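You operate a simulated robot arm through the tools that you are given. There is no shell and no other tool.

You run a simulated robot arm. Do the job below in one go: nothing can be reset, and whatever is moved stays where it is left.

JOB
Make room on the right half of the bench for the green shackle. At the end: the blue shackle from the right half of the bench is on the left half of the bench; the green shackle stands where the blue shackle stood; the black pin from the right half of the bench stands where the grey rubber cap stood; the grey rubber cap from the right half of the bench stands on top of the pleated filter; whatever was shut is shut again. Leave all else as you found it, and nothing knocked over. Set down upright: blue shackle.
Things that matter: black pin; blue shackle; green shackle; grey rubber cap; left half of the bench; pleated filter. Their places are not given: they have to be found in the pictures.

The check looks at the end state, three seconds after you hand in, the way a careful person would. Anything else that was tipped, shoved, dropped, spilled or broken makes it a failure. A push-on lid holds only when it is set on centred and level and pressed home; a screw cap is set on level and turned clockwise until tight.

ROBOT AND FRAMES
A 7-joint arm with a two-finger gripper, fixed in place. Base frame: the origin is on the floor under the middle of its stand, x ahead of it, y to its left, z up; the work surface is at about z = 0.85. Readings come in m, rad, newtons and seconds.
With the tool pointing down near the work surface it reaches from about 0.34 to 0.72 m from the base axis. Its first joint turns from -1.152 to 1.152 rad. Payload 2.45 kg.
The TCP is the grasp point between the finger pads, 0.026 m short of the fingertips. In the tool frame z runs along the fingers and y along their closing line. The gripper opens to 0.096 m; its body begins 0.069 m behind the TCP.
Orientation is that of the tool frame in the base frame, as [roll, pitch, yaw] about the fixed x, y, z axes, in that order (R = Rz(yaw) Ry(pitch) Rx(roll)). With the fingers straight down and closing along the base's y, the tool's x points along the base's -x, its y along +y and its z along -z.

CONTROLS
- The arm moves only by the tool move_arm. Its arguments are lists of equal length, an entry for each row: "offset": the shift along the tool's x, y, z in m, a list of three; "dr": the turn, a rotation vector about the tool's x, y, z in rad, a list of three; "claw": the closure, from 0 (fully open) to 1 (shut). In form: {"offset": [[x, y, z], ...], "dr": [[wx, wy, wz], ...], "claw": [claw, ...]}. A call has 1 to 20 rows; each row is the pose to reach, as a shift and turn from the pose commanded when the call began, along the tool's axes at that moment. Rows are played at 5 a second. More than 0.05 m and 0.15 rad between two rows, or a gripper value outside its range, and nothing of the call is played. A pose out of reach is approached as far as the arm can. The call stops where the force on the tool passes 40 N (or 10 N more than at its start, if that is more) or the arm is blocked; 0.2 s more then pass. Each finger travels about 0.05 m/s and halts on what it meets, pressing with about 40 N; the grip force reading is that of the motor and also rises with nothing between the fingers. The clock runs only during rows and for 0.2 s after the last one: add rows that repeat a pose to give the fingers time. It gives the time, the measured TCP pose, the force on the tool (base axes), the opening and the grip force at its end, in the units of the frame above (readings bear some noise), with the torque about the TCP (base axes, N m) and any sound that the robot's microphone picked up.
- Cameras (640 x 400 px; columns grow to the right, rows downward): "scene" is fixed at [0.1671, -0.4008, 1.4096]; the picture's right is [0.72, -0.70, 0.00], its down [-0.49, -0.51, -0.70] and it looks along [0.49, 0.51, -0.71] (base axes); focal length 219 px, centre (320, 200). "wrist" rides on the gripper at [0.082, 0.003, -0.098] in the tool frame; the picture's right is [-0.04, 1.00, 0.00], its down [-0.73, -0.03, -0.68] and it looks along [-0.68, -0.03, 0.73] (tool axes); focal length 256 px, centre (320, 200).
- camera(camera): a new picture of that camera. The clock stands still meanwhile.
- pixel_to_xyz(camera, pixels): for up to 12 pixels [column, row] of the newest picture of that camera ("zoom" is the newest enlarged one), the place [x, y, z] in the base frame of the surface seen there, good to about 0.002 m. The clock stands still meanwhile.
- inspect(camera, box): a new picture of the part [left, top, right, bottom] of that camera's present view, enlarged. The clock stands still meanwhile.
- hand_in(): hands the job in; it is judged then, once.

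Leave the gripper open and the arm clear of the work at the hand-in unless told otherwise.

The tools are called after ">>>" as a command line: name --argument value ..., lists and objects as JSON in quotes. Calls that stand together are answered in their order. move_arm: Moves the arm, as the interface text tells. Its arguments: {"type":"object","properties":{"offset":{"type":"array","items":{"type":"array","items":{"type":"number"}}},"dr":{"type":"array","items":{"type":"array","items":{"type":"number"}}},"claw":{"type":"array","items":{"type":"number"}}},"required":["offset","dr","claw"]} The other tools are called the same way: camera (camera) takes a picture; pixel_to_xyz (camera, pixels) gives the place of the surface under pixels of a picture; inspect (camera, box) takes an enlarged picture of a part of a camera's view; hand_in () hands the job in.

At the start:

```text
time: 0.0
eef_pos: [0.3746, -0.2352, 1.2049]
tcp_rot: [3.141, 0.0, -3.142]
force: [-0.3, -0.3, 0.1]
ft_torque: [-0.02, -0.02, -0.03]
opening: 0.0961
gripper_force: 0.0
```

scene: 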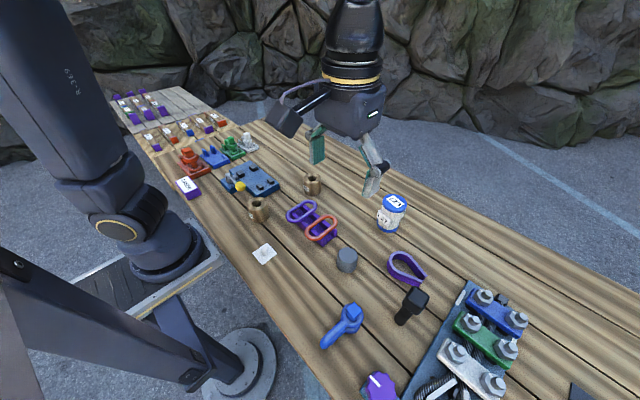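
wrist: 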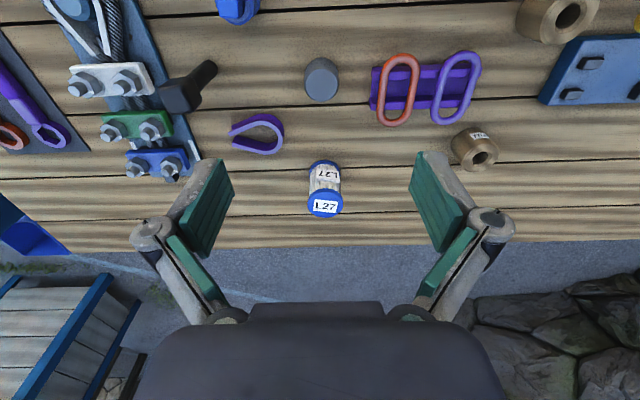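

I see the bench with many items: a blue shackle-like thing near (342,325), a grey cylinder near (346,260), a black pin near (412,303), and on the far left a rack and coloured shackles near (190-250,150). I'll take enlarged pictures to find everything.

>>> inspect --camera "scene" --box '[100, 80, 300, 205]'

>>> inspect --camera "scene" --box '[230, 165, 440, 296]'

>>> inspect --camera "scene" --box '[300, 240, 556, 400]'

```text
3.20 times, centred on (200, 142) of scene
```

zoom: 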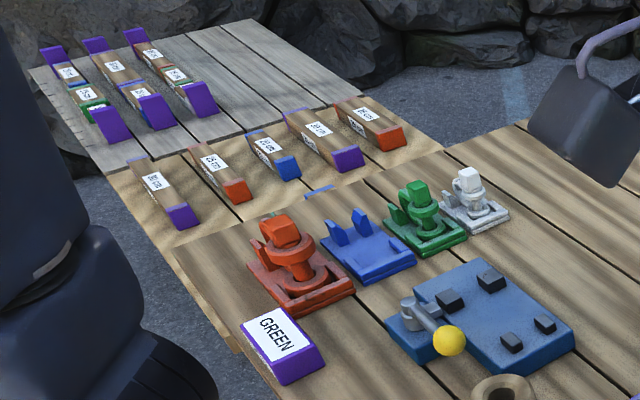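

```text
3.05 times, centred on (335, 230) of scene
```

zoom: 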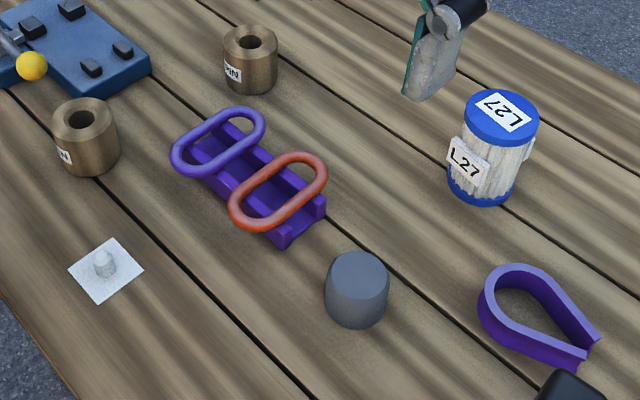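

```text
2.50 times, centred on (428, 320) of scene
```

zoom: 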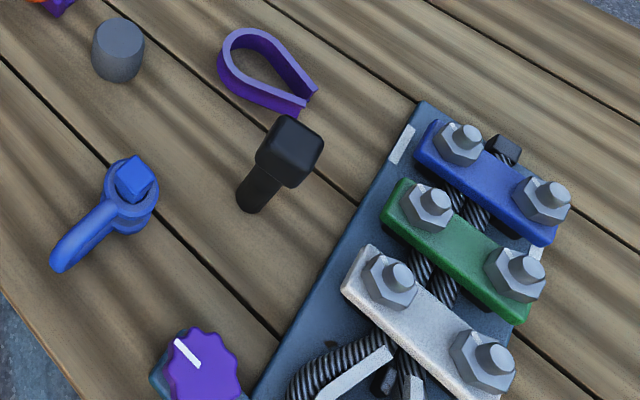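

I see the green shackle in a green holder at about (232,150), an empty blue holder at (213,157), a lever with yellow knob at (240,187), the blue shackle at (342,325), the grey cap at (346,260), the black pin at (411,305) and the pleated white filter with blue ends at (391,213). I'll read their places in the scene picture.

>>> camera --camera "scene"

>>> inspect --camera "scene" --box '[160, 120, 288, 200]'

>>> inspect --camera "scene" --box '[300, 280, 428, 360]'

>>> pixel_to_xyz --camera "scene" --pixels '[[347, 252], [355, 308], [330, 342], [414, 296], [401, 318], [395, 199], [232, 145], [240, 187], [213, 155], [312, 180], [257, 203], [264, 254]]'

```text
taken
```

scene: 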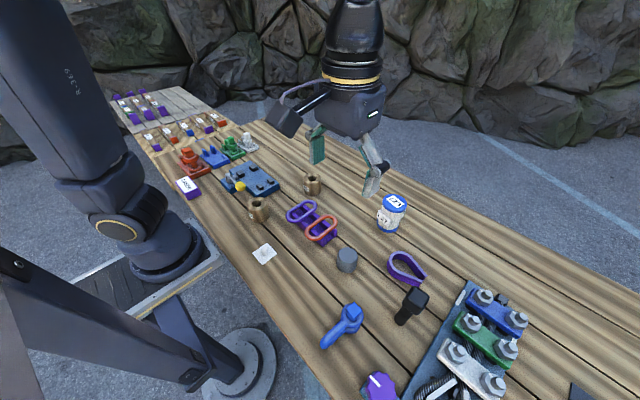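

```text
5.00 times, centred on (224, 160) of scene
```

zoom: 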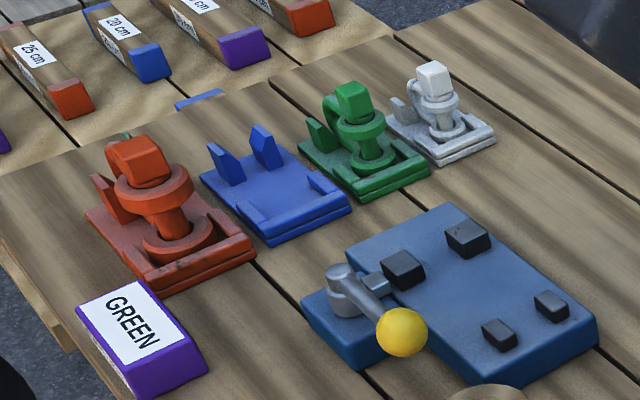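

```text
5.00 times, centred on (364, 320) of scene
```

zoom: 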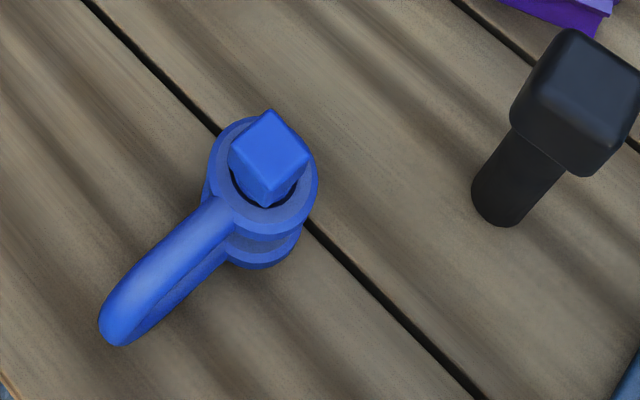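

```text
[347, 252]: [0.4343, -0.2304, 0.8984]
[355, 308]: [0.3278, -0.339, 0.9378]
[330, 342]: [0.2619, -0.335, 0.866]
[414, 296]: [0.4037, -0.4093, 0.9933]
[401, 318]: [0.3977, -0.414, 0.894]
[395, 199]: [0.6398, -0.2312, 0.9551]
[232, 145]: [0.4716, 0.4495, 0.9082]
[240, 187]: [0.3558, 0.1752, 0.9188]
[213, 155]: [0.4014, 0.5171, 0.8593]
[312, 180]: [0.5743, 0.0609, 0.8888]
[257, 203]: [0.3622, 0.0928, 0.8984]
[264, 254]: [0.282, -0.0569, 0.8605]
```

The green shackle's head is at about (0.472, 0.450, 0.908) and everything sits within reach. I'll now swing the arm left, high above all things, to look closely at the green shackle and its holder with the wrist camera.

>>> move_arm --offset '[[0.001, 0.045, 0.008], [0.002, 0.09, 0.016], [0.003, 0.135, 0.024], [0.004, 0.18, 0.032], [0.005, 0.225, 0.04], [0.006, 0.27, 0.048], [0.007, 0.315, 0.056], [0.008, 0.36, 0.064], [0.009, 0.405, 0.072], [0.01, 0.45, 0.08], [0.011, 0.495, 0.088], [0.012, 0.54, 0.096], [0.013, 0.585, 0.104], [0.015, 0.63, 0.112], [0.015, 0.63, 0.112]]' --dr '[[0, 0, 0], [0, 0, 0], [0, 0, 0], [0, 0, 0], [0, 0, 0], [0, 0, 0], [0, 0, 0], [0, 0, 0], [0, 0, 0], [0, 0, 0], [0, 0, 0], [0, 0, 0], [0, 0, 0], [0, 0, 0], [0, 0, 0]]' --claw '[0, 0, 0, 0, 0, 0, 0, 0, 0, 0, 0, 0, 0, 0, 0]'

>>> camera --camera "wrist"

>>> camera --camera "scene"

```text
time: 3.2
eef_pos: [0.3567, 0.3984, 1.0934]
tcp_rot: [-3.141, 0.001, 3.14]
force: [-0.6, 0.7, -0.1]
ft_torque: [0.05, -0.01, 0.06]
opening: 0.0958
gripper_force: 0.0
```

```text
taken
```

wrist: 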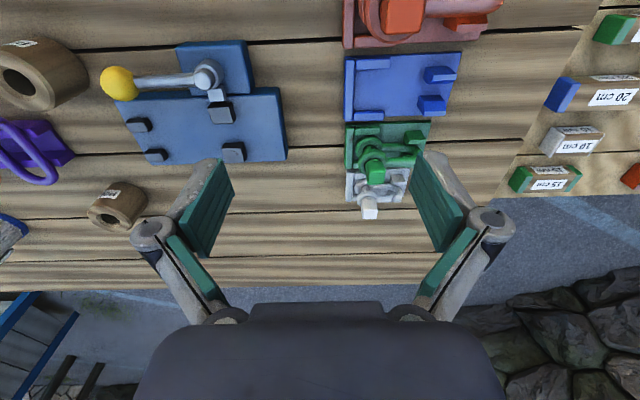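

```text
taken
```

scene: 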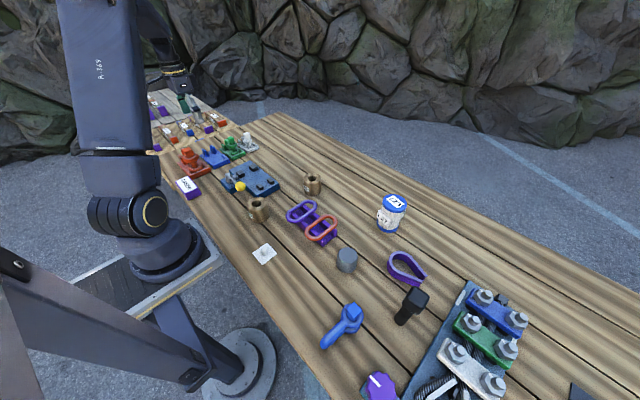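

The wrist picture shows the green holder around (388,148), white holder around (375,188), blue empty holder (400,85). I'll enlarge this area and the board with the lever.

>>> inspect --camera "wrist" --box '[310, 30, 490, 230]'

>>> inspect --camera "wrist" --box '[80, 20, 300, 180]'

>>> inspect --camera "wrist" --box '[440, 0, 640, 200]'

>>> pixel_to_xyz --camera "wrist" --pixels '[[372, 166], [390, 148], [405, 157], [365, 130], [412, 135], [371, 207], [432, 75], [432, 103], [372, 65], [350, 170], [425, 125], [350, 125]]'

```text
2.00 times, centred on (400, 130) of wrist
```

zoom: 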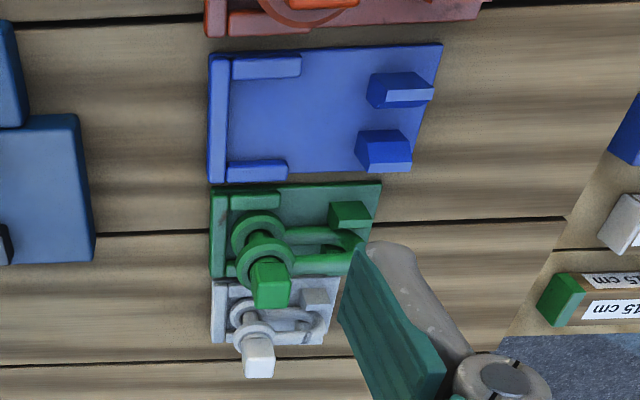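

```text
2.50 times, centred on (190, 100) of wrist
```

zoom: 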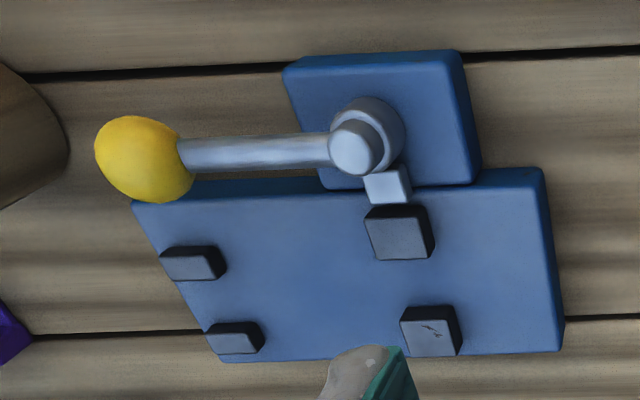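

```text
2.00 times, centred on (540, 100) of wrist
```

zoom: 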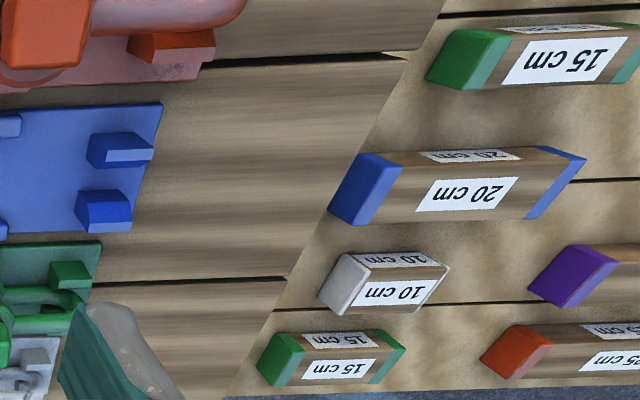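

```text
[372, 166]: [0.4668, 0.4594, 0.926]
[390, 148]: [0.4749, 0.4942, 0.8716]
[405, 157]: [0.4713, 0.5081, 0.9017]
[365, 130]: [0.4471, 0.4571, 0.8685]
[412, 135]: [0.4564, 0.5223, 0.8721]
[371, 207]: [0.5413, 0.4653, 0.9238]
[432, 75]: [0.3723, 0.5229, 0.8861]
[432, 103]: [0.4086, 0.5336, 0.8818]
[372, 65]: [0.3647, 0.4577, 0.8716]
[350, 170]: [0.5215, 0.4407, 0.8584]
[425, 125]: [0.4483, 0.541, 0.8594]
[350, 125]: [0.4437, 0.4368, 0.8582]
```

The wrist camera confirms holders with a base plate, end lip and two posts beside the bow; nothing covers the green shackle. I'll move closer to see its shape and how it is held.

>>> move_arm --offset '[[-0.004, 0.014, 0.031], [-0.008, 0.028, 0.062], [-0.013, 0.042, 0.093], [-0.013, 0.042, 0.093]]' --dr '[[0, 0, 0], [0, 0, 0], [0, 0, 0], [0, 0, 0]]' --claw '[0, 0, 0, 0]'

>>> camera --camera "wrist"

>>> inspect --camera "wrist" --box '[220, 100, 460, 270]'

```text
time: 4.2
eef_pos: [0.3717, 0.4354, 1.002]
tcp_rot: [3.141, -0.001, 3.141]
force: [-0.1, 0.0, 0.1]
ft_torque: [0.0, -0.02, -0.01]
opening: 0.0961
gripper_force: 0.0
```

```text
taken
```

wrist: 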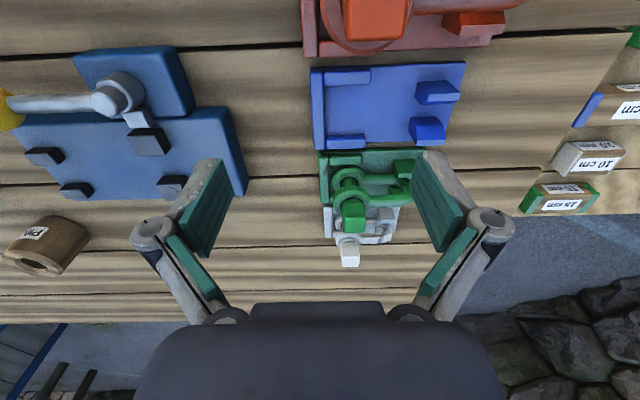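

```text
2.35 times, centred on (340, 185) of wrist
```

zoom: 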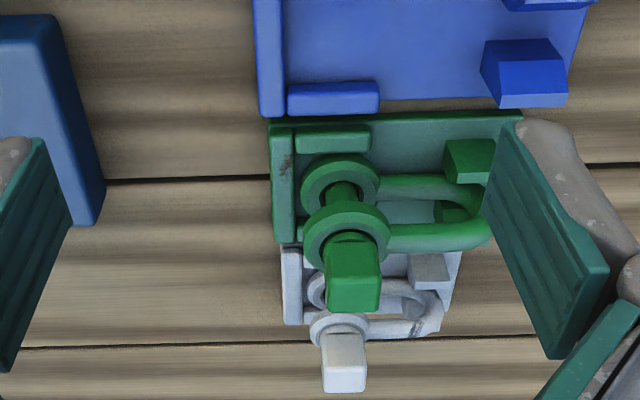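

The green shackle stands with its pin upright, the two ears one above the other, and its bow running to +y between two posts. I'll measure points on it in this zoomed picture.

>>> pixel_to_xyz --camera "zoom" --pixels '[[354, 293], [354, 255], [312, 225], [384, 225], [315, 185], [375, 180], [400, 187], [440, 235], [480, 220], [470, 150], [448, 210], [340, 165]]'

>>> pixel_to_xyz --camera "zoom" --pixels '[[285, 200], [335, 138], [430, 265], [343, 380], [343, 345], [320, 325], [405, 305], [480, 118], [290, 130], [340, 315], [300, 270], [440, 330]]'

```text
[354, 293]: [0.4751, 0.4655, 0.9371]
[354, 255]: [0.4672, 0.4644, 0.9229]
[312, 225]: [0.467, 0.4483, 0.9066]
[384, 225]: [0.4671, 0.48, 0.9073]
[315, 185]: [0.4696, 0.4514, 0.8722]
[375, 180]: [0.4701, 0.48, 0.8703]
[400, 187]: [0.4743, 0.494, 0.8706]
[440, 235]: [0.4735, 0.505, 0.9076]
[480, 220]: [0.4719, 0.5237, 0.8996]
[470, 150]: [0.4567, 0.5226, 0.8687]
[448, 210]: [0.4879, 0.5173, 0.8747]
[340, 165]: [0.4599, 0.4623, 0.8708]
```

```text
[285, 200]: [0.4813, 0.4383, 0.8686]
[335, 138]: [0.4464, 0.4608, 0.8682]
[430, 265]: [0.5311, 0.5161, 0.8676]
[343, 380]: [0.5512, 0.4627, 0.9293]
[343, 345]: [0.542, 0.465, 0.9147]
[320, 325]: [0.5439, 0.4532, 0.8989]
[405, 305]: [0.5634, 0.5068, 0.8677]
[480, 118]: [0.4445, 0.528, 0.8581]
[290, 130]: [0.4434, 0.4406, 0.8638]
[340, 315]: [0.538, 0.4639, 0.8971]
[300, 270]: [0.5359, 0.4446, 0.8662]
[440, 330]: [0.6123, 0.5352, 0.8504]
```

Green's pin axis is near (0.475, 0.4645) with head top z ≈ 0.937, upper ear top 0.907, bow toward +y ending near y ≈ 0.53. Now I'll swing high to the right to look closely at the blue shackle.

>>> move_arm --offset '[[-0.0058, -0.0435, -0.007], [-0.0116, -0.087, -0.014], [-0.0174, -0.1305, -0.021], [-0.0232, -0.174, -0.028], [-0.029, -0.2175, -0.035], [-0.0348, -0.261, -0.042], [-0.0406, -0.3045, -0.049], [-0.0464, -0.348, -0.056], [-0.0522, -0.3915, -0.063], [-0.058, -0.435, -0.07], [-0.038, -0.4745, -0.067], [-0.018, -0.514, -0.064], [0.002, -0.5535, -0.061], [0.022, -0.593, -0.058], [0.042, -0.6325, -0.055], [0.062, -0.672, -0.052], [0.082, -0.7115, -0.049], [0.102, -0.751, -0.046], [0.122, -0.7905, -0.043], [0.122, -0.7905, -0.043]]' --dr '[[0, 0, 0], [0, 0, 0], [0, 0, 0], [0, 0, 0], [0, 0, 0], [0, 0, 0], [0, 0, 0], [0, 0, 0], [0, 0, 0], [0, 0, 0], [0, 0, 0], [0, 0, 0], [0, 0, 0], [0, 0, 0], [0, 0, 0], [0, 0, 0], [0, 0, 0], [0, 0, 0], [0, 0, 0], [0, 0, 0]]' --claw '[0, 0, 0, 0, 0, 0, 0, 0, 0, 0, 0, 0, 0, 0, 0, 0, 0, 0, 0, 0]'

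>>> camera --camera "wrist"

>>> camera --camera "scene"

```text
time: 8.4
eef_pos: [0.2487, -0.355, 1.0417]
tcp_rot: [3.141, -0.001, -3.141]
force: [0.4, 0.2, -0.1]
ft_torque: [0.0, -0.01, 0.0]
opening: 0.096
gripper_force: 0.0
```

```text
taken
```

wrist: 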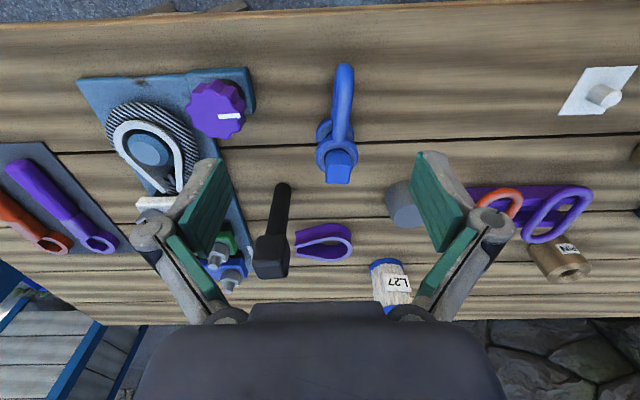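

```text
taken
```

scene: 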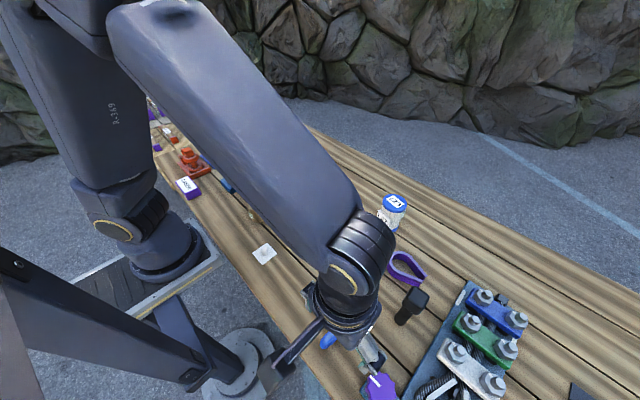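

Now the blue shackle is at (339,140), bow pointing up in the picture (toward the robot); the black pin lies/stands around (273,235), grey cap (402,205). I'll enlarge these.

>>> inspect --camera "wrist" --box '[280, 50, 400, 200]'

>>> pixel_to_xyz --camera "wrist" --pixels '[[339, 175], [339, 158], [322, 152], [356, 152], [323, 130], [344, 68], [343, 95], [337, 112], [348, 112], [325, 165], [352, 165], [320, 150]]'

>>> inspect --camera "wrist" --box '[230, 160, 350, 300]'

```text
2.67 times, centred on (340, 125) of wrist
```

zoom: 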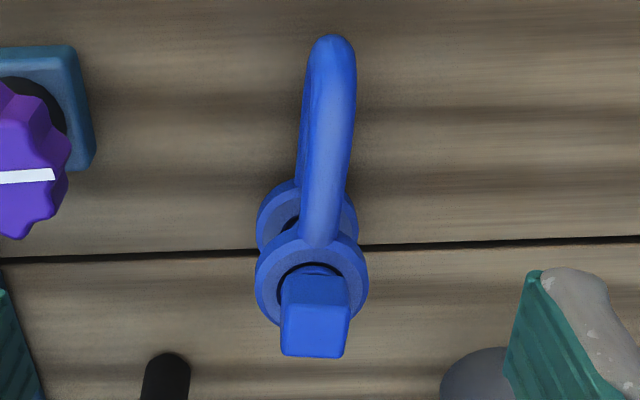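

```text
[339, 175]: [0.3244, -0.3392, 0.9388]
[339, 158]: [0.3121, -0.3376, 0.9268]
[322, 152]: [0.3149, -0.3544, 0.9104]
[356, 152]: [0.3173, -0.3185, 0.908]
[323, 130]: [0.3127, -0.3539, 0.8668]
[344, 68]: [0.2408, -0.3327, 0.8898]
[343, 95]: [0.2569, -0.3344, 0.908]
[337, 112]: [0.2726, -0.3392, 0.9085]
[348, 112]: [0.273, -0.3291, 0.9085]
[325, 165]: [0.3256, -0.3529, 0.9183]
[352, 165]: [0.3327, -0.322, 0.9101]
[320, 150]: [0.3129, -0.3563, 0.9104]
```

```text
2.86 times, centred on (290, 230) of wrist
```

zoom: 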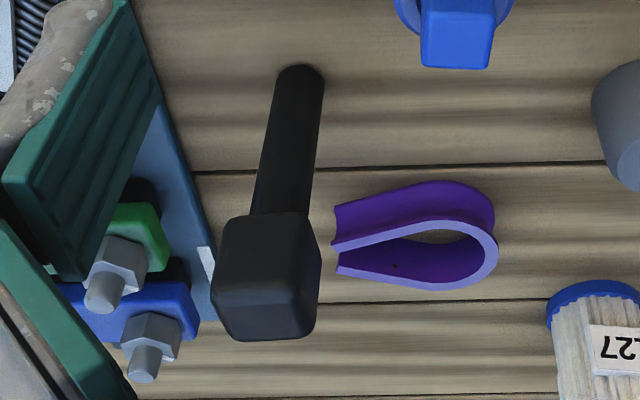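

Blue: head 24 mm square centred at about (0.324, -0.338), top z 0.939, ear top 0.910, bow toward the robot ending at x ≈ 0.24. I'll measure the black pin and what is near it, using this view.

>>> pixel_to_xyz --camera "wrist" --pixels '[[283, 188], [281, 195], [276, 220], [271, 245], [271, 268], [256, 250], [287, 248], [258, 270], [286, 270], [325, 240], [350, 250], [302, 248]]'

>>> pixel_to_xyz --camera "wrist" --pixels '[[403, 190], [400, 220], [380, 270], [215, 100], [250, 80], [600, 90], [20, 300], [620, 330], [320, 10], [320, 300]]'

```text
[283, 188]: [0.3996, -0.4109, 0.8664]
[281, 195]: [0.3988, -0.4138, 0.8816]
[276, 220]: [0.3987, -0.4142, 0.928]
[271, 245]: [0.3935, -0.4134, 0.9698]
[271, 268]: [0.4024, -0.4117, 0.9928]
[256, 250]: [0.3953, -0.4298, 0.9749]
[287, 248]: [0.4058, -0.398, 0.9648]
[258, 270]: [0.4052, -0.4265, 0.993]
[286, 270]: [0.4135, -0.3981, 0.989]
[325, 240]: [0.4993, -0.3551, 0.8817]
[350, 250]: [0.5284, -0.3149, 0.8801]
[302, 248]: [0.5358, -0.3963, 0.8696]
```

```text
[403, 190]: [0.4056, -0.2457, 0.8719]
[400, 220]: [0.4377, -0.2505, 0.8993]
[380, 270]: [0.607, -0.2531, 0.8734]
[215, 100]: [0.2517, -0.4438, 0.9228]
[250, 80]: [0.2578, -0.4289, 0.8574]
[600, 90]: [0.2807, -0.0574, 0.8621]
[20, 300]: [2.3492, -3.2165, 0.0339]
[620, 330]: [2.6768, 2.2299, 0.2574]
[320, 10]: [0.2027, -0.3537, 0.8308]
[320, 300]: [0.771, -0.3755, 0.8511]
```

Pin axis is about (0.409, -0.412), head 0.955–0.993. I'll now hover over the blue shackle's head at (0.324, -0.338) with the fingers partly closed, and check alignment.

>>> move_arm --offset '[[-0.0375, 0.008, 0.01], [-0.075, 0.0155, 0.03], [-0.075, 0.0155, 0.043], [-0.075, 0.0155, 0.043]]' --dr '[[0, 0, 0], [0, 0, 0], [0, 0, 0], [0, 0, 0]]' --claw '[0.2, 0.4, 0.4, 0.4]'

>>> camera --camera "wrist"

>>> inspect --camera "wrist" --box '[230, 50, 410, 210]'

```text
time: 9.4
eef_pos: [0.3247, -0.3392, 0.9988]
tcp_rot: [3.141, 0.0, -3.141]
force: [-0.5, -0.8, 0.2]
ft_torque: [0.01, 0.01, -0.02]
opening: 0.0576
gripper_force: 0.1
```

```text
taken
```

wrist: 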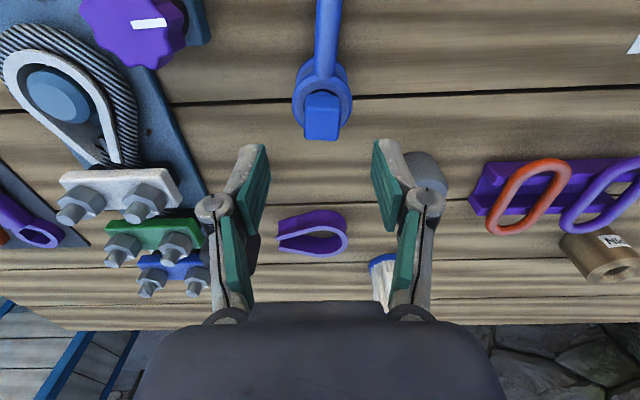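

```text
2.50 times, centred on (320, 130) of wrist
```

zoom: 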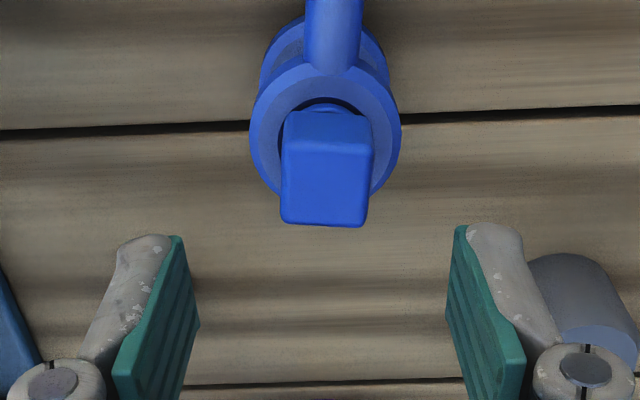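

The head is between the fingers in column, fairly aligned. I'll measure the head's top face corners in the zoomed picture.

>>> pixel_to_xyz --camera "zoom" --pixels '[[325, 190], [290, 215], [360, 218], [290, 160], [368, 162], [327, 130], [262, 130], [393, 130], [327, 80], [330, 20]]'

```text
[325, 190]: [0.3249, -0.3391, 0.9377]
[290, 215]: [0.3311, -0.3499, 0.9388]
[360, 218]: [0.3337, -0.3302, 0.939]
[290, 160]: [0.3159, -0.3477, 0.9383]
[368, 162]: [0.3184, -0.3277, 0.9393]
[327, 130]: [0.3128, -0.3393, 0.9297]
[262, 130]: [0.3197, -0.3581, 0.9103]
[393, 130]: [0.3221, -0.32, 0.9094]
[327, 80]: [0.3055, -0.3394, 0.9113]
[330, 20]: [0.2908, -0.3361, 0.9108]
```

Head centre is (0.325, -0.339), turned about -5°. I'll turn the tool slightly to match, descend so the fingertips stop just above the ear (TCP z ≈ 0.940), and close on the head.

>>> move_arm --offset '[[0, 0, 0.02], [0, 0, 0.04], [0, 0, 0.055], [0, 0, 0.06], [0, 0, 0.06], [0, 0, 0.06], [0, 0, 0.06], [0, 0, 0.06], [0, 0, 0.06], [0, 0, 0.06]]' --dr '[[0, 0, 0.05], [0, 0, 0.09], [0, 0, 0.09], [0, 0, 0.09], [0, 0, 0.09], [0, 0, 0.09], [0, 0, 0.09], [0, 0, 0.09], [0, 0, 0.09], [0, 0, 0.09]]' --claw '[0.4, 0.4, 0.4, 0.4, 0.4, 0.6, 0.8, 1, 1, 1]'

>>> camera --camera "wrist"

```text
time: 11.6
eef_pos: [0.3262, -0.3384, 0.9395]
tcp_rot: [-3.14, -0.001, 3.049]
force: [0.5, -2.4, 5.1]
ft_torque: [-0.14, -0.01, -0.01]
opening: 0.0238
gripper_force: 40.4
```

```text
taken
```

wrist: 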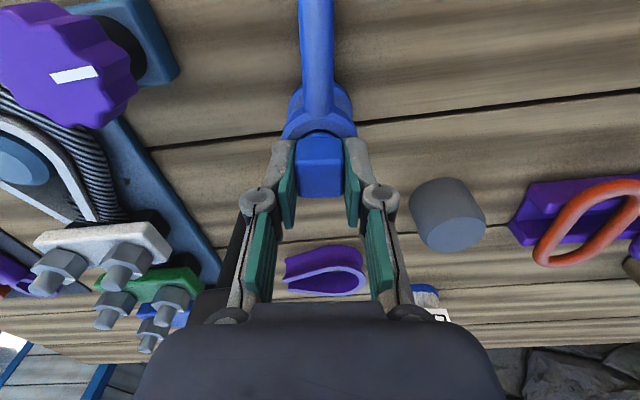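

The fingers hold the head (opening 0.0238, 40 N). I'll lift gently 4 cm straight up and check that the whole shackle comes up level.

>>> move_arm --offset '[[0, 0, -0.01], [0, 0, -0.02], [0, 0, -0.04], [0, 0, -0.04]]' --dr '[[0, 0, 0], [0, 0, 0], [0, 0, 0], [0, 0, 0]]' --claw '[1, 1, 1, 1]'

>>> camera --camera "wrist"

>>> inspect --camera "scene" --box '[260, 240, 460, 390]'

```text
time: 12.6
eef_pos: [0.3219, -0.3372, 0.9803]
tcp_rot: [-3.142, 0.0, 3.051]
force: [0.1, 0.5, -5.7]
ft_torque: [-0.02, -0.12, -0.02]
opening: 0.0239
gripper_force: 39.9
```

```text
taken
```

wrist: 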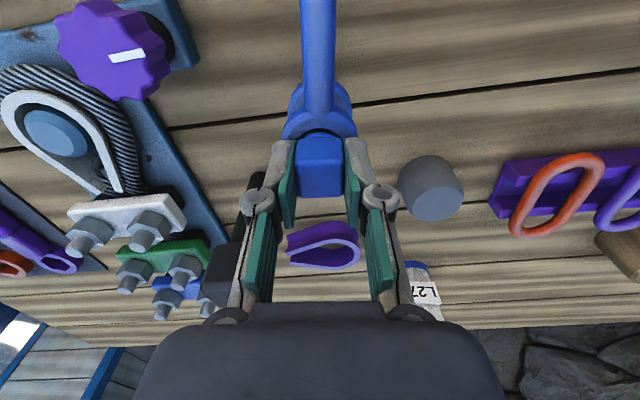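

```text
2.67 times, centred on (360, 315) of scene
```

zoom: 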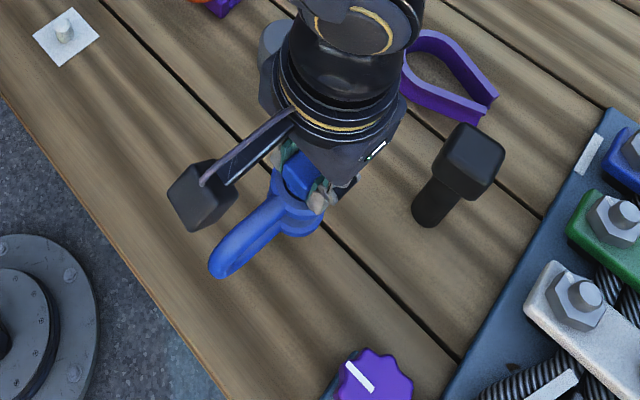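

The shackle came up level (weight ≈ 5.7 N). I'll raise it to about z 1.08 and carry it over to bare bench on the left half near (0.60, 0.28), beyond the lever board.

>>> move_arm --offset '[[0, 0, -0.035], [0, 0, -0.07], [0, 0, -0.1], [-0.0147, 0.0427, -0.1], [-0.0294, 0.0854, -0.1], [-0.0441, 0.1281, -0.1], [-0.0587, 0.1708, -0.1], [-0.0734, 0.2135, -0.1], [-0.0881, 0.2562, -0.1], [-0.1028, 0.2988, -0.1], [-0.1175, 0.3415, -0.1], [-0.1322, 0.3842, -0.1], [-0.1469, 0.4269, -0.1], [-0.1616, 0.4696, -0.1], [-0.1762, 0.5123, -0.1], [-0.1909, 0.555, -0.1], [-0.2056, 0.5977, -0.1], [-0.2203, 0.6404, -0.1], [-0.2203, 0.6404, -0.1]]' --dr '[[0, 0, 0], [0, 0, 0], [0, 0, 0], [0, 0, 0], [0, 0, 0], [0, 0, 0], [0, 0, 0], [0, 0, 0], [0, 0, 0], [0, 0, 0], [0, 0, 0], [0, 0, 0], [0, 0, 0], [0, 0, 0], [0, 0, 0], [0, 0, 0], [0, 0, 0], [0, 0, 0], [0, 0, 0]]' --claw '[1, 1, 1, 1, 1, 1, 1, 1, 1, 1, 1, 1, 1, 1, 1, 1, 1, 1, 1]'

>>> camera --camera "wrist"

>>> camera --camera "scene"

```text
time: 16.6
eef_pos: [0.603, 0.2803, 1.0804]
tcp_rot: [-3.141, -0.001, 3.052]
force: [-0.2, -0.6, -6.8]
ft_torque: [-0.04, -0.15, -0.04]
opening: 0.0238
gripper_force: 40.1
```

```text
taken
```

wrist: 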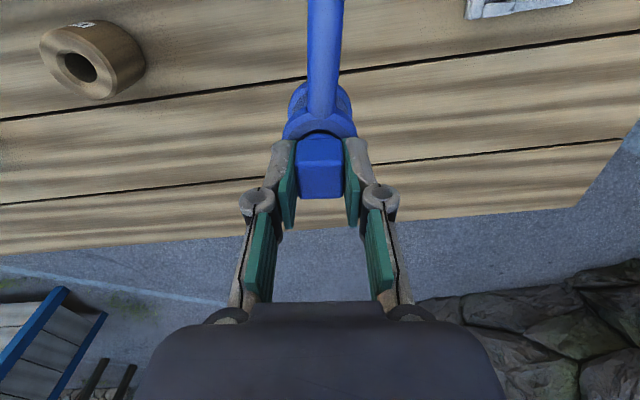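

```text
taken
```

scene: 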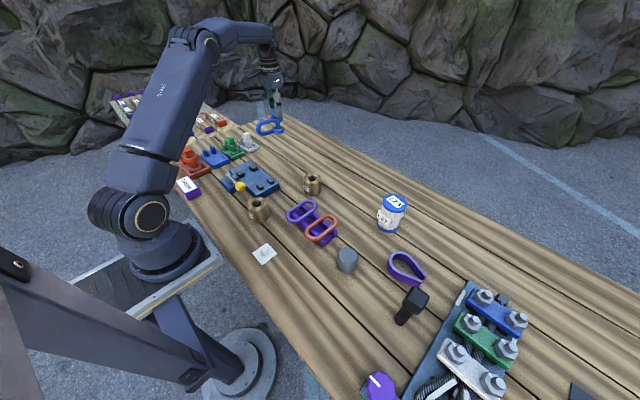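

The shackle hangs level over bare wood. I'll check the wood heights near there, and the far edge of the bench.

>>> pixel_to_xyz --camera "wrist" --pixels '[[270, 60], [270, 130], [400, 60], [400, 130], [400, 200], [250, 215], [480, 15], [570, 200], [90, 70], [330, 20]]'

>>> pixel_to_xyz --camera "scene" --pixels '[[262, 140], [290, 150], [270, 165], [300, 160], [253, 120], [264, 255], [265, 125]]'

```text
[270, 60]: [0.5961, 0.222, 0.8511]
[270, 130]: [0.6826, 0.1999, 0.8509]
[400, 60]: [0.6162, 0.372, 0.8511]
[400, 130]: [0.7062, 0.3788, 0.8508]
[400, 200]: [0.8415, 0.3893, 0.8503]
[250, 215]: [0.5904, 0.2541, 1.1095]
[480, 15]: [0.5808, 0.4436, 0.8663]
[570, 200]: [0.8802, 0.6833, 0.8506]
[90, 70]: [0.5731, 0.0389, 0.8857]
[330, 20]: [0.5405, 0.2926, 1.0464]
```

```text
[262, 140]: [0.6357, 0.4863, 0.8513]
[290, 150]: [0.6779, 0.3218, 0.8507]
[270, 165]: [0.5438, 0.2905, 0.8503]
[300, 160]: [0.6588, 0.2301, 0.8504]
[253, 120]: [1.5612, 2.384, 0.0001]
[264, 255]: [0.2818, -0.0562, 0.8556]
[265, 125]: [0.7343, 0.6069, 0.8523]
```

The bench is flat at z ≈ 0.851 and clear. I'll lower the blue shackle to just above the wood.

>>> move_arm --offset '[[0, 0, 0.03], [0, 0, 0.06], [0, 0, 0.09], [0, 0, 0.115], [0, 0, 0.13], [0, 0, 0.136], [0, 0, 0.136]]' --dr '[[0, 0, 0], [0, 0, 0], [0, 0, 0], [0, 0, 0], [0, 0, 0], [0, 0, 0], [0, 0, 0]]' --claw '[1, 1, 1, 1, 1, 1, 1]'

>>> move_arm --offset '[[0, 0, 0.001], [0, 0, 0.002], [0, 0, 0.003], [0, 0, 0.003]]' --dr '[[0, 0, 0], [0, 0, 0], [0, 0, 0], [0, 0, 0]]' --claw '[1, 1, 1, 1]'

```text
time: 18.2
eef_pos: [0.6034, 0.2816, 0.9451]
tcp_rot: [-3.14, -0.001, 3.051]
force: [-0.5, -0.1, -6.1]
ft_torque: [-0.03, -0.12, 0.01]
opening: 0.0241
gripper_force: 39.7
```

```text
time: 19.2
eef_pos: [0.601, 0.2797, 0.94]
tcp_rot: [3.141, 0.0, 3.052]
force: [-0.6, -0.3, -4.9]
ft_torque: [0.05, -0.05, 0.01]
opening: 0.024
gripper_force: 39.8
```

The load begins to come off (−4.9 N): it is just touching. I'll lower another 1–2 mm.

>>> move_arm --offset '[[0, 0, 0.0007], [0, 0, 0.0014], [0, 0, 0.0014]]' --dr '[[0, 0, 0], [0, 0, 0], [0, 0, 0]]' --claw '[1, 1, 1]'

>>> inspect --camera "scene" --box '[220, 90, 320, 180]'

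```text
time: 20.0
eef_pos: [0.6024, 0.2801, 0.9402]
tcp_rot: [3.141, 0.0, 3.05]
force: [-3.1, 1.2, 3.5]
ft_torque: [-0.01, 0.33, -0.01]
opening: 0.0241
gripper_force: 40.1
```

```text
4.44 times, centred on (270, 135) of scene
```

zoom: 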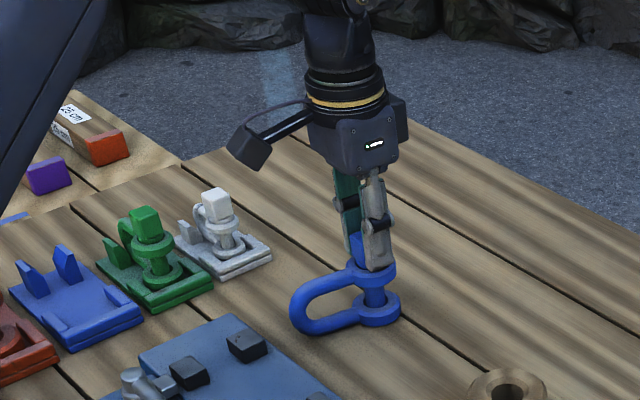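

The shackle rests on the wood. I'll open the fingers gradually and rise straight up.

>>> move_arm --offset '[[0, 0, 0], [0, 0, 0], [0, 0, 0], [0, 0, 0], [0, 0, -0.02], [0, 0, -0.05], [0, 0, -0.09], [0, 0, -0.13], [0, 0, -0.13]]' --dr '[[0, 0, 0], [0, 0, 0], [0, 0, 0], [0, 0, 0], [0, 0, 0], [0, 0, 0], [0, 0, 0], [0, 0, 0], [0, 0, 0]]' --claw '[0.7, 0.6, 0.5, 0.5, 0.5, 0.5, 0.5, 0.5, 0.5]'

>>> camera --camera "wrist"

>>> inspect --camera "scene" --box '[160, 90, 320, 200]'

```text
time: 22.0
eef_pos: [0.6008, 0.2798, 1.071]
tcp_rot: [-3.141, 0.0, 3.051]
force: [-0.2, 0.2, 0.7]
ft_torque: [0.0, 0.01, -0.01]
opening: 0.048
gripper_force: 0.1
```

```text
taken
```

wrist: 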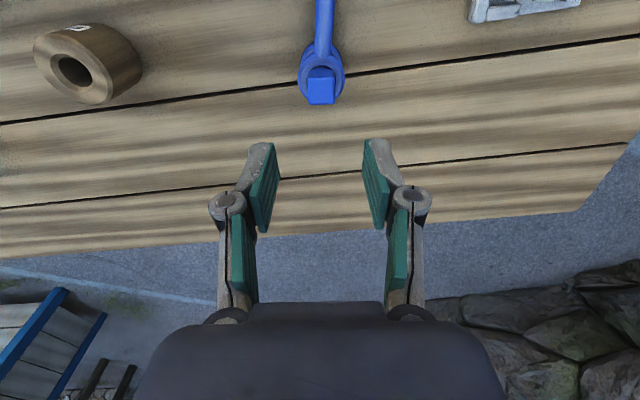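

```text
3.64 times, centred on (240, 145) of scene
```

zoom: 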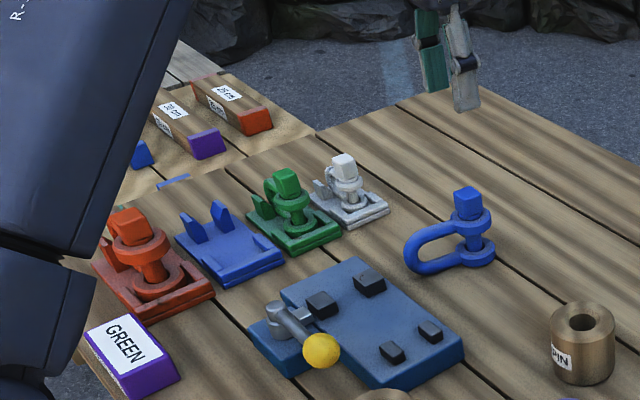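

Blue stands upright on the left half at (0.60, 0.28). Next, the green shackle: I'll move over its head at about (0.475, 0.4645) while turning the tool about 89°, so that later it can be set down with its bow the way the blue's was.

>>> move_arm --offset '[[0.0129, 0.0157, 0.0036], [0.0258, 0.0315, 0.0073], [0.0388, 0.0472, 0.0109], [0.0517, 0.0629, 0.0146], [0.0646, 0.0787, 0.0182], [0.0775, 0.0944, 0.0218], [0.0904, 0.1101, 0.0255], [0.1034, 0.1258, 0.0291], [0.1163, 0.1416, 0.0328], [0.1292, 0.1573, 0.0364], [0.1421, 0.173, 0.04], [0.1421, 0.173, 0.04]]' --dr '[[0, 0, 0.141], [0, 0, 0.282], [0, 0, 0.423], [0, 0, 0.564], [0, 0, 0.705], [0, 0, 0.846], [0, 0, 0.987], [0, 0, 1.128], [0, 0, 1.269], [0, 0, 1.41], [0, 0, 1.551], [0, 0, 1.551]]' --claw '[0.5, 0.5, 0.5, 0.5, 0.5, 0.5, 0.5, 0.5, 0.5, 0.5, 0.5, 0.5]'

>>> camera --camera "wrist"

>>> inspect --camera "wrist" --box '[230, 30, 410, 190]'

```text
time: 24.6
eef_pos: [0.4744, 0.466, 1.027]
tcp_rot: [3.142, -0.001, 1.498]
force: [0.0, -0.4, -0.1]
ft_torque: [-0.01, 0.01, 0.01]
opening: 0.0479
gripper_force: 0.1
```

```text
taken
```

wrist: 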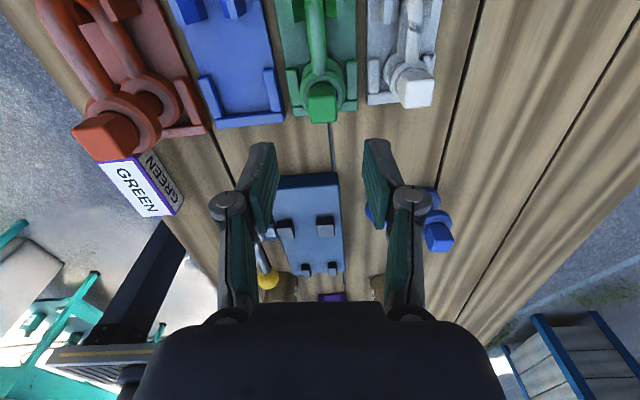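

```text
2.50 times, centred on (320, 110) of wrist
```

zoom: 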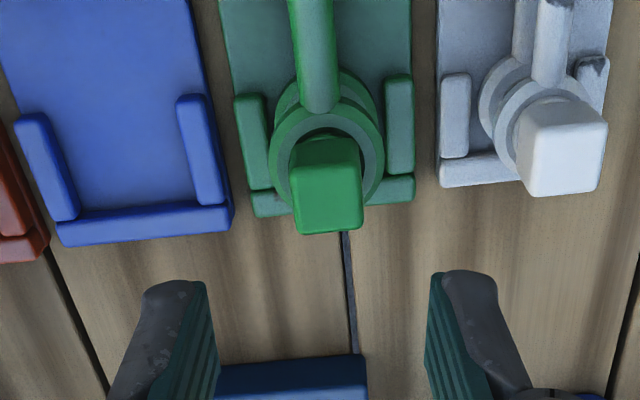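

The yaw is reachable. The green head's top face is at zoom (328,205). I'll measure the head, ear and bow here.

>>> pixel_to_xyz --camera "zoom" --pixels '[[328, 203], [300, 228], [358, 226], [297, 180], [356, 178], [326, 150], [283, 150], [372, 140], [318, 85], [312, 10], [250, 110], [400, 90]]'

>>> inspect --camera "wrist" --box '[240, 0, 440, 140]'

```text
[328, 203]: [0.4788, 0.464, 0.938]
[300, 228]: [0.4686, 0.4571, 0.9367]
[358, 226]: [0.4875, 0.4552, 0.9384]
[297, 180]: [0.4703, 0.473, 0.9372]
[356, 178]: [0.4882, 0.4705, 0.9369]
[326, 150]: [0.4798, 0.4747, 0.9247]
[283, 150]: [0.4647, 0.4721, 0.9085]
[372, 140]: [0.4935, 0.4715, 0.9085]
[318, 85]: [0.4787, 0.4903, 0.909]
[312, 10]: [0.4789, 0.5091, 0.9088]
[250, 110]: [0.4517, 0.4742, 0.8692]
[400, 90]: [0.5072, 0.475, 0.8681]
```

```text
2.86 times, centred on (340, 70) of wrist
```

zoom: 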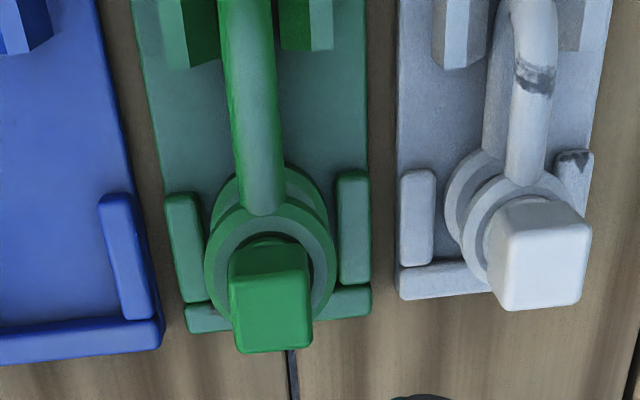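

Green head centre is (0.4787, 0.464), 20 mm wide, top 0.938, ear top 0.909. I'll shift 4 mm to centre, descend to TCP z ≈ 0.940 and close on the head.

>>> move_arm --offset '[[-0.0007, 0.0038, 0.0], [-0.0007, 0.0038, 0.03], [-0.0007, 0.0038, 0.06], [-0.0007, 0.0038, 0.082], [-0.0007, 0.0038, 0.09], [-0.0007, 0.0038, 0.09], [-0.0007, 0.0038, 0.09], [-0.0007, 0.0038, 0.09], [-0.0007, 0.0038, 0.09], [-0.0007, 0.0038, 0.09], [-0.0007, 0.0038, 0.09]]' --dr '[[0, 0, 0], [0, 0, 0], [0, 0, 0], [0, 0, 0], [0, 0, 0], [0, 0, 0], [0, 0, 0], [0, 0, 0], [0, 0, 0], [0, 0, 0], [0, 0, 0]]' --claw '[0.5, 0.5, 0.5, 0.5, 0.5, 0.5, 0.65, 0.8, 1, 1, 1]'

>>> camera --camera "wrist"

>>> inspect --camera "scene" --box '[180, 90, 300, 180]'

```text
time: 27.0
eef_pos: [0.4791, 0.4649, 0.9384]
tcp_rot: [3.141, 0.0, 1.501]
force: [-4.7, 2.3, -0.6]
ft_torque: [0.04, 0.3, 0.41]
opening: 0.0213
gripper_force: 39.8
```

```text
taken
```

wrist: 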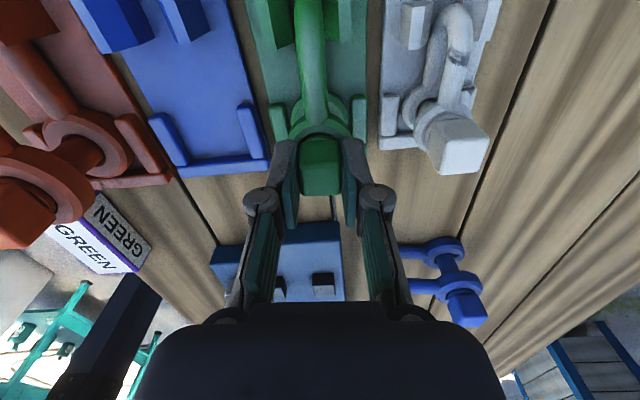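

```text
4.44 times, centred on (240, 135) of scene
```

zoom: 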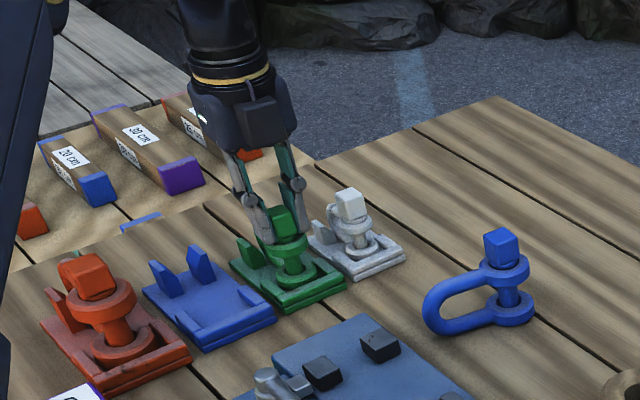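

Gripped (opening 0.0213). I'll lift slowly 5 cm straight up and check that the holder stays put.

>>> move_arm --offset '[[0, 0, -0.005], [0, 0, -0.01], [0, 0, -0.02], [0, 0, -0.035], [0, 0, -0.06], [0, 0, -0.06]]' --dr '[[0, 0, 0], [0, 0, 0], [0, 0, 0], [0, 0, 0], [0, 0, 0], [0, 0, 0]]' --claw '[1, 1, 1, 1, 1, 1]'

>>> camera --camera "wrist"

>>> inspect --camera "scene" --box '[180, 90, 300, 180]'

```text
time: 28.4
eef_pos: [0.4801, 0.4642, 1.0015]
tcp_rot: [-3.14, 0.0, 1.499]
force: [-0.9, -0.3, -3.7]
ft_torque: [-0.06, -0.01, 0.02]
opening: 0.0212
gripper_force: 39.9
```

```text
taken
```

wrist: 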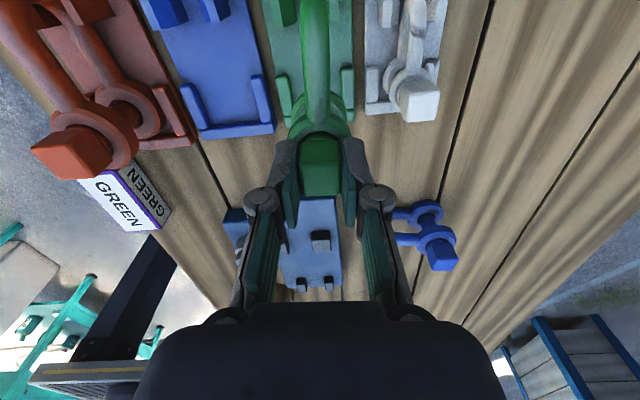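

```text
4.44 times, centred on (240, 135) of scene
```

zoom: 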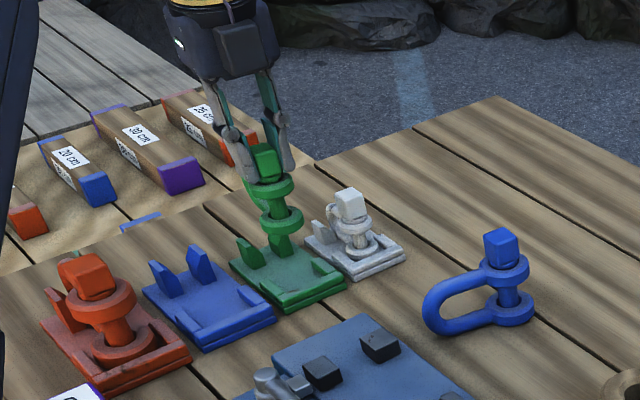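

The green shackle is up by itself (3.7 N) and the holder stayed. I see the pin sticking out below the lower ear; I'll look closer.

>>> inspect --camera "scene" --box '[220, 110, 270, 160]'

>>> pixel_to_xyz --camera "zoom" --pixels '[[320, 100], [320, 200]]'

```text
8.00 times, centred on (245, 135) of scene
```

zoom: 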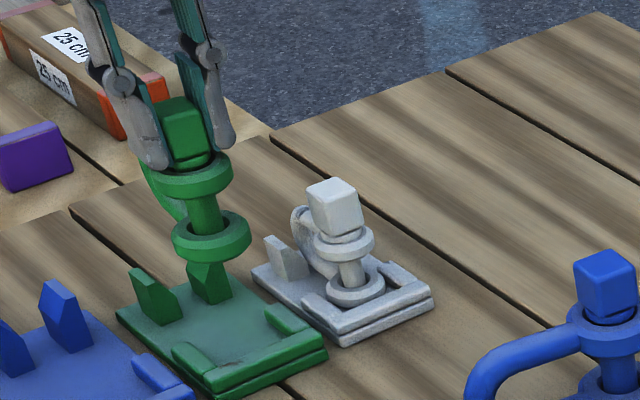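

```text
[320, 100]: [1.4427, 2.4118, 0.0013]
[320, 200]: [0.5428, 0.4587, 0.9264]
```

What showed below was the holder's second post; the shackle is intact. I'll raise it and carry it to the blue's old place (0.325, -0.339), turning 89° back on the way so its bow points to the robot like the blue's did.

>>> move_arm --offset '[[0, 0, -0.045], [0, 0, -0.09], [-0.045, -0.0001, -0.09], [-0.09, -0.0001, -0.09], [-0.135, -0.0002, -0.09], [-0.1801, -0.0003, -0.09], [-0.2251, -0.0003, -0.09], [-0.2701, -0.0004, -0.09], [-0.3151, -0.0005, -0.09], [-0.3601, -0.0005, -0.09], [-0.4051, -0.0006, -0.09], [-0.4503, -0.0113, -0.09], [-0.4955, -0.0221, -0.09], [-0.5407, -0.0328, -0.09], [-0.5859, -0.0436, -0.09], [-0.6311, -0.0543, -0.09], [-0.6763, -0.0651, -0.09], [-0.7215, -0.0758, -0.09], [-0.7667, -0.0866, -0.09], [-0.8119, -0.0973, -0.09]]' --dr '[[0, 0, 0], [0, 0, 0], [0, 0, -0.0862], [0, 0, -0.1723], [0, 0, -0.2585], [0, 0, -0.3447], [0, 0, -0.4308], [0, 0, -0.517], [0, 0, -0.6032], [0, 0, -0.6893], [0, 0, -0.7755], [0, 0, -0.8617], [0, 0, -0.9478], [0, 0, -1.034], [0, 0, -1.1202], [0, 0, -1.2063], [0, 0, -1.2925], [0, 0, -1.3787], [0, 0, -1.4648], [0, 0, -1.551]]' --claw '[1, 1, 1, 1, 1, 1, 1, 1, 1, 1, 1, 1, 1, 1, 1, 1, 1, 1, 1, 1]'

>>> camera --camera "wrist"

>>> camera --camera "scene"

```text
time: 32.6
eef_pos: [0.326, -0.34, 1.0915]
tcp_rot: [3.139, 0.0, 3.052]
force: [0.3, -0.8, -2.3]
ft_torque: [0.02, -0.07, 0.02]
opening: 0.021
gripper_force: 40.0
```

```text
taken
```

wrist: 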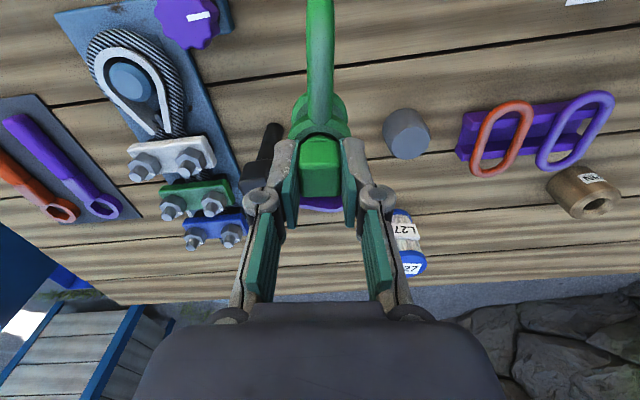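

```text
taken
```

scene: 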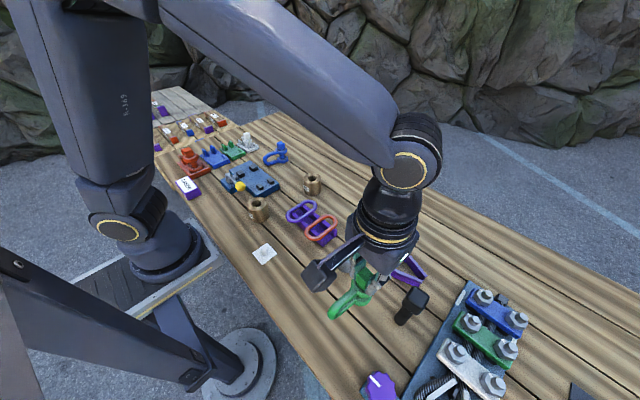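

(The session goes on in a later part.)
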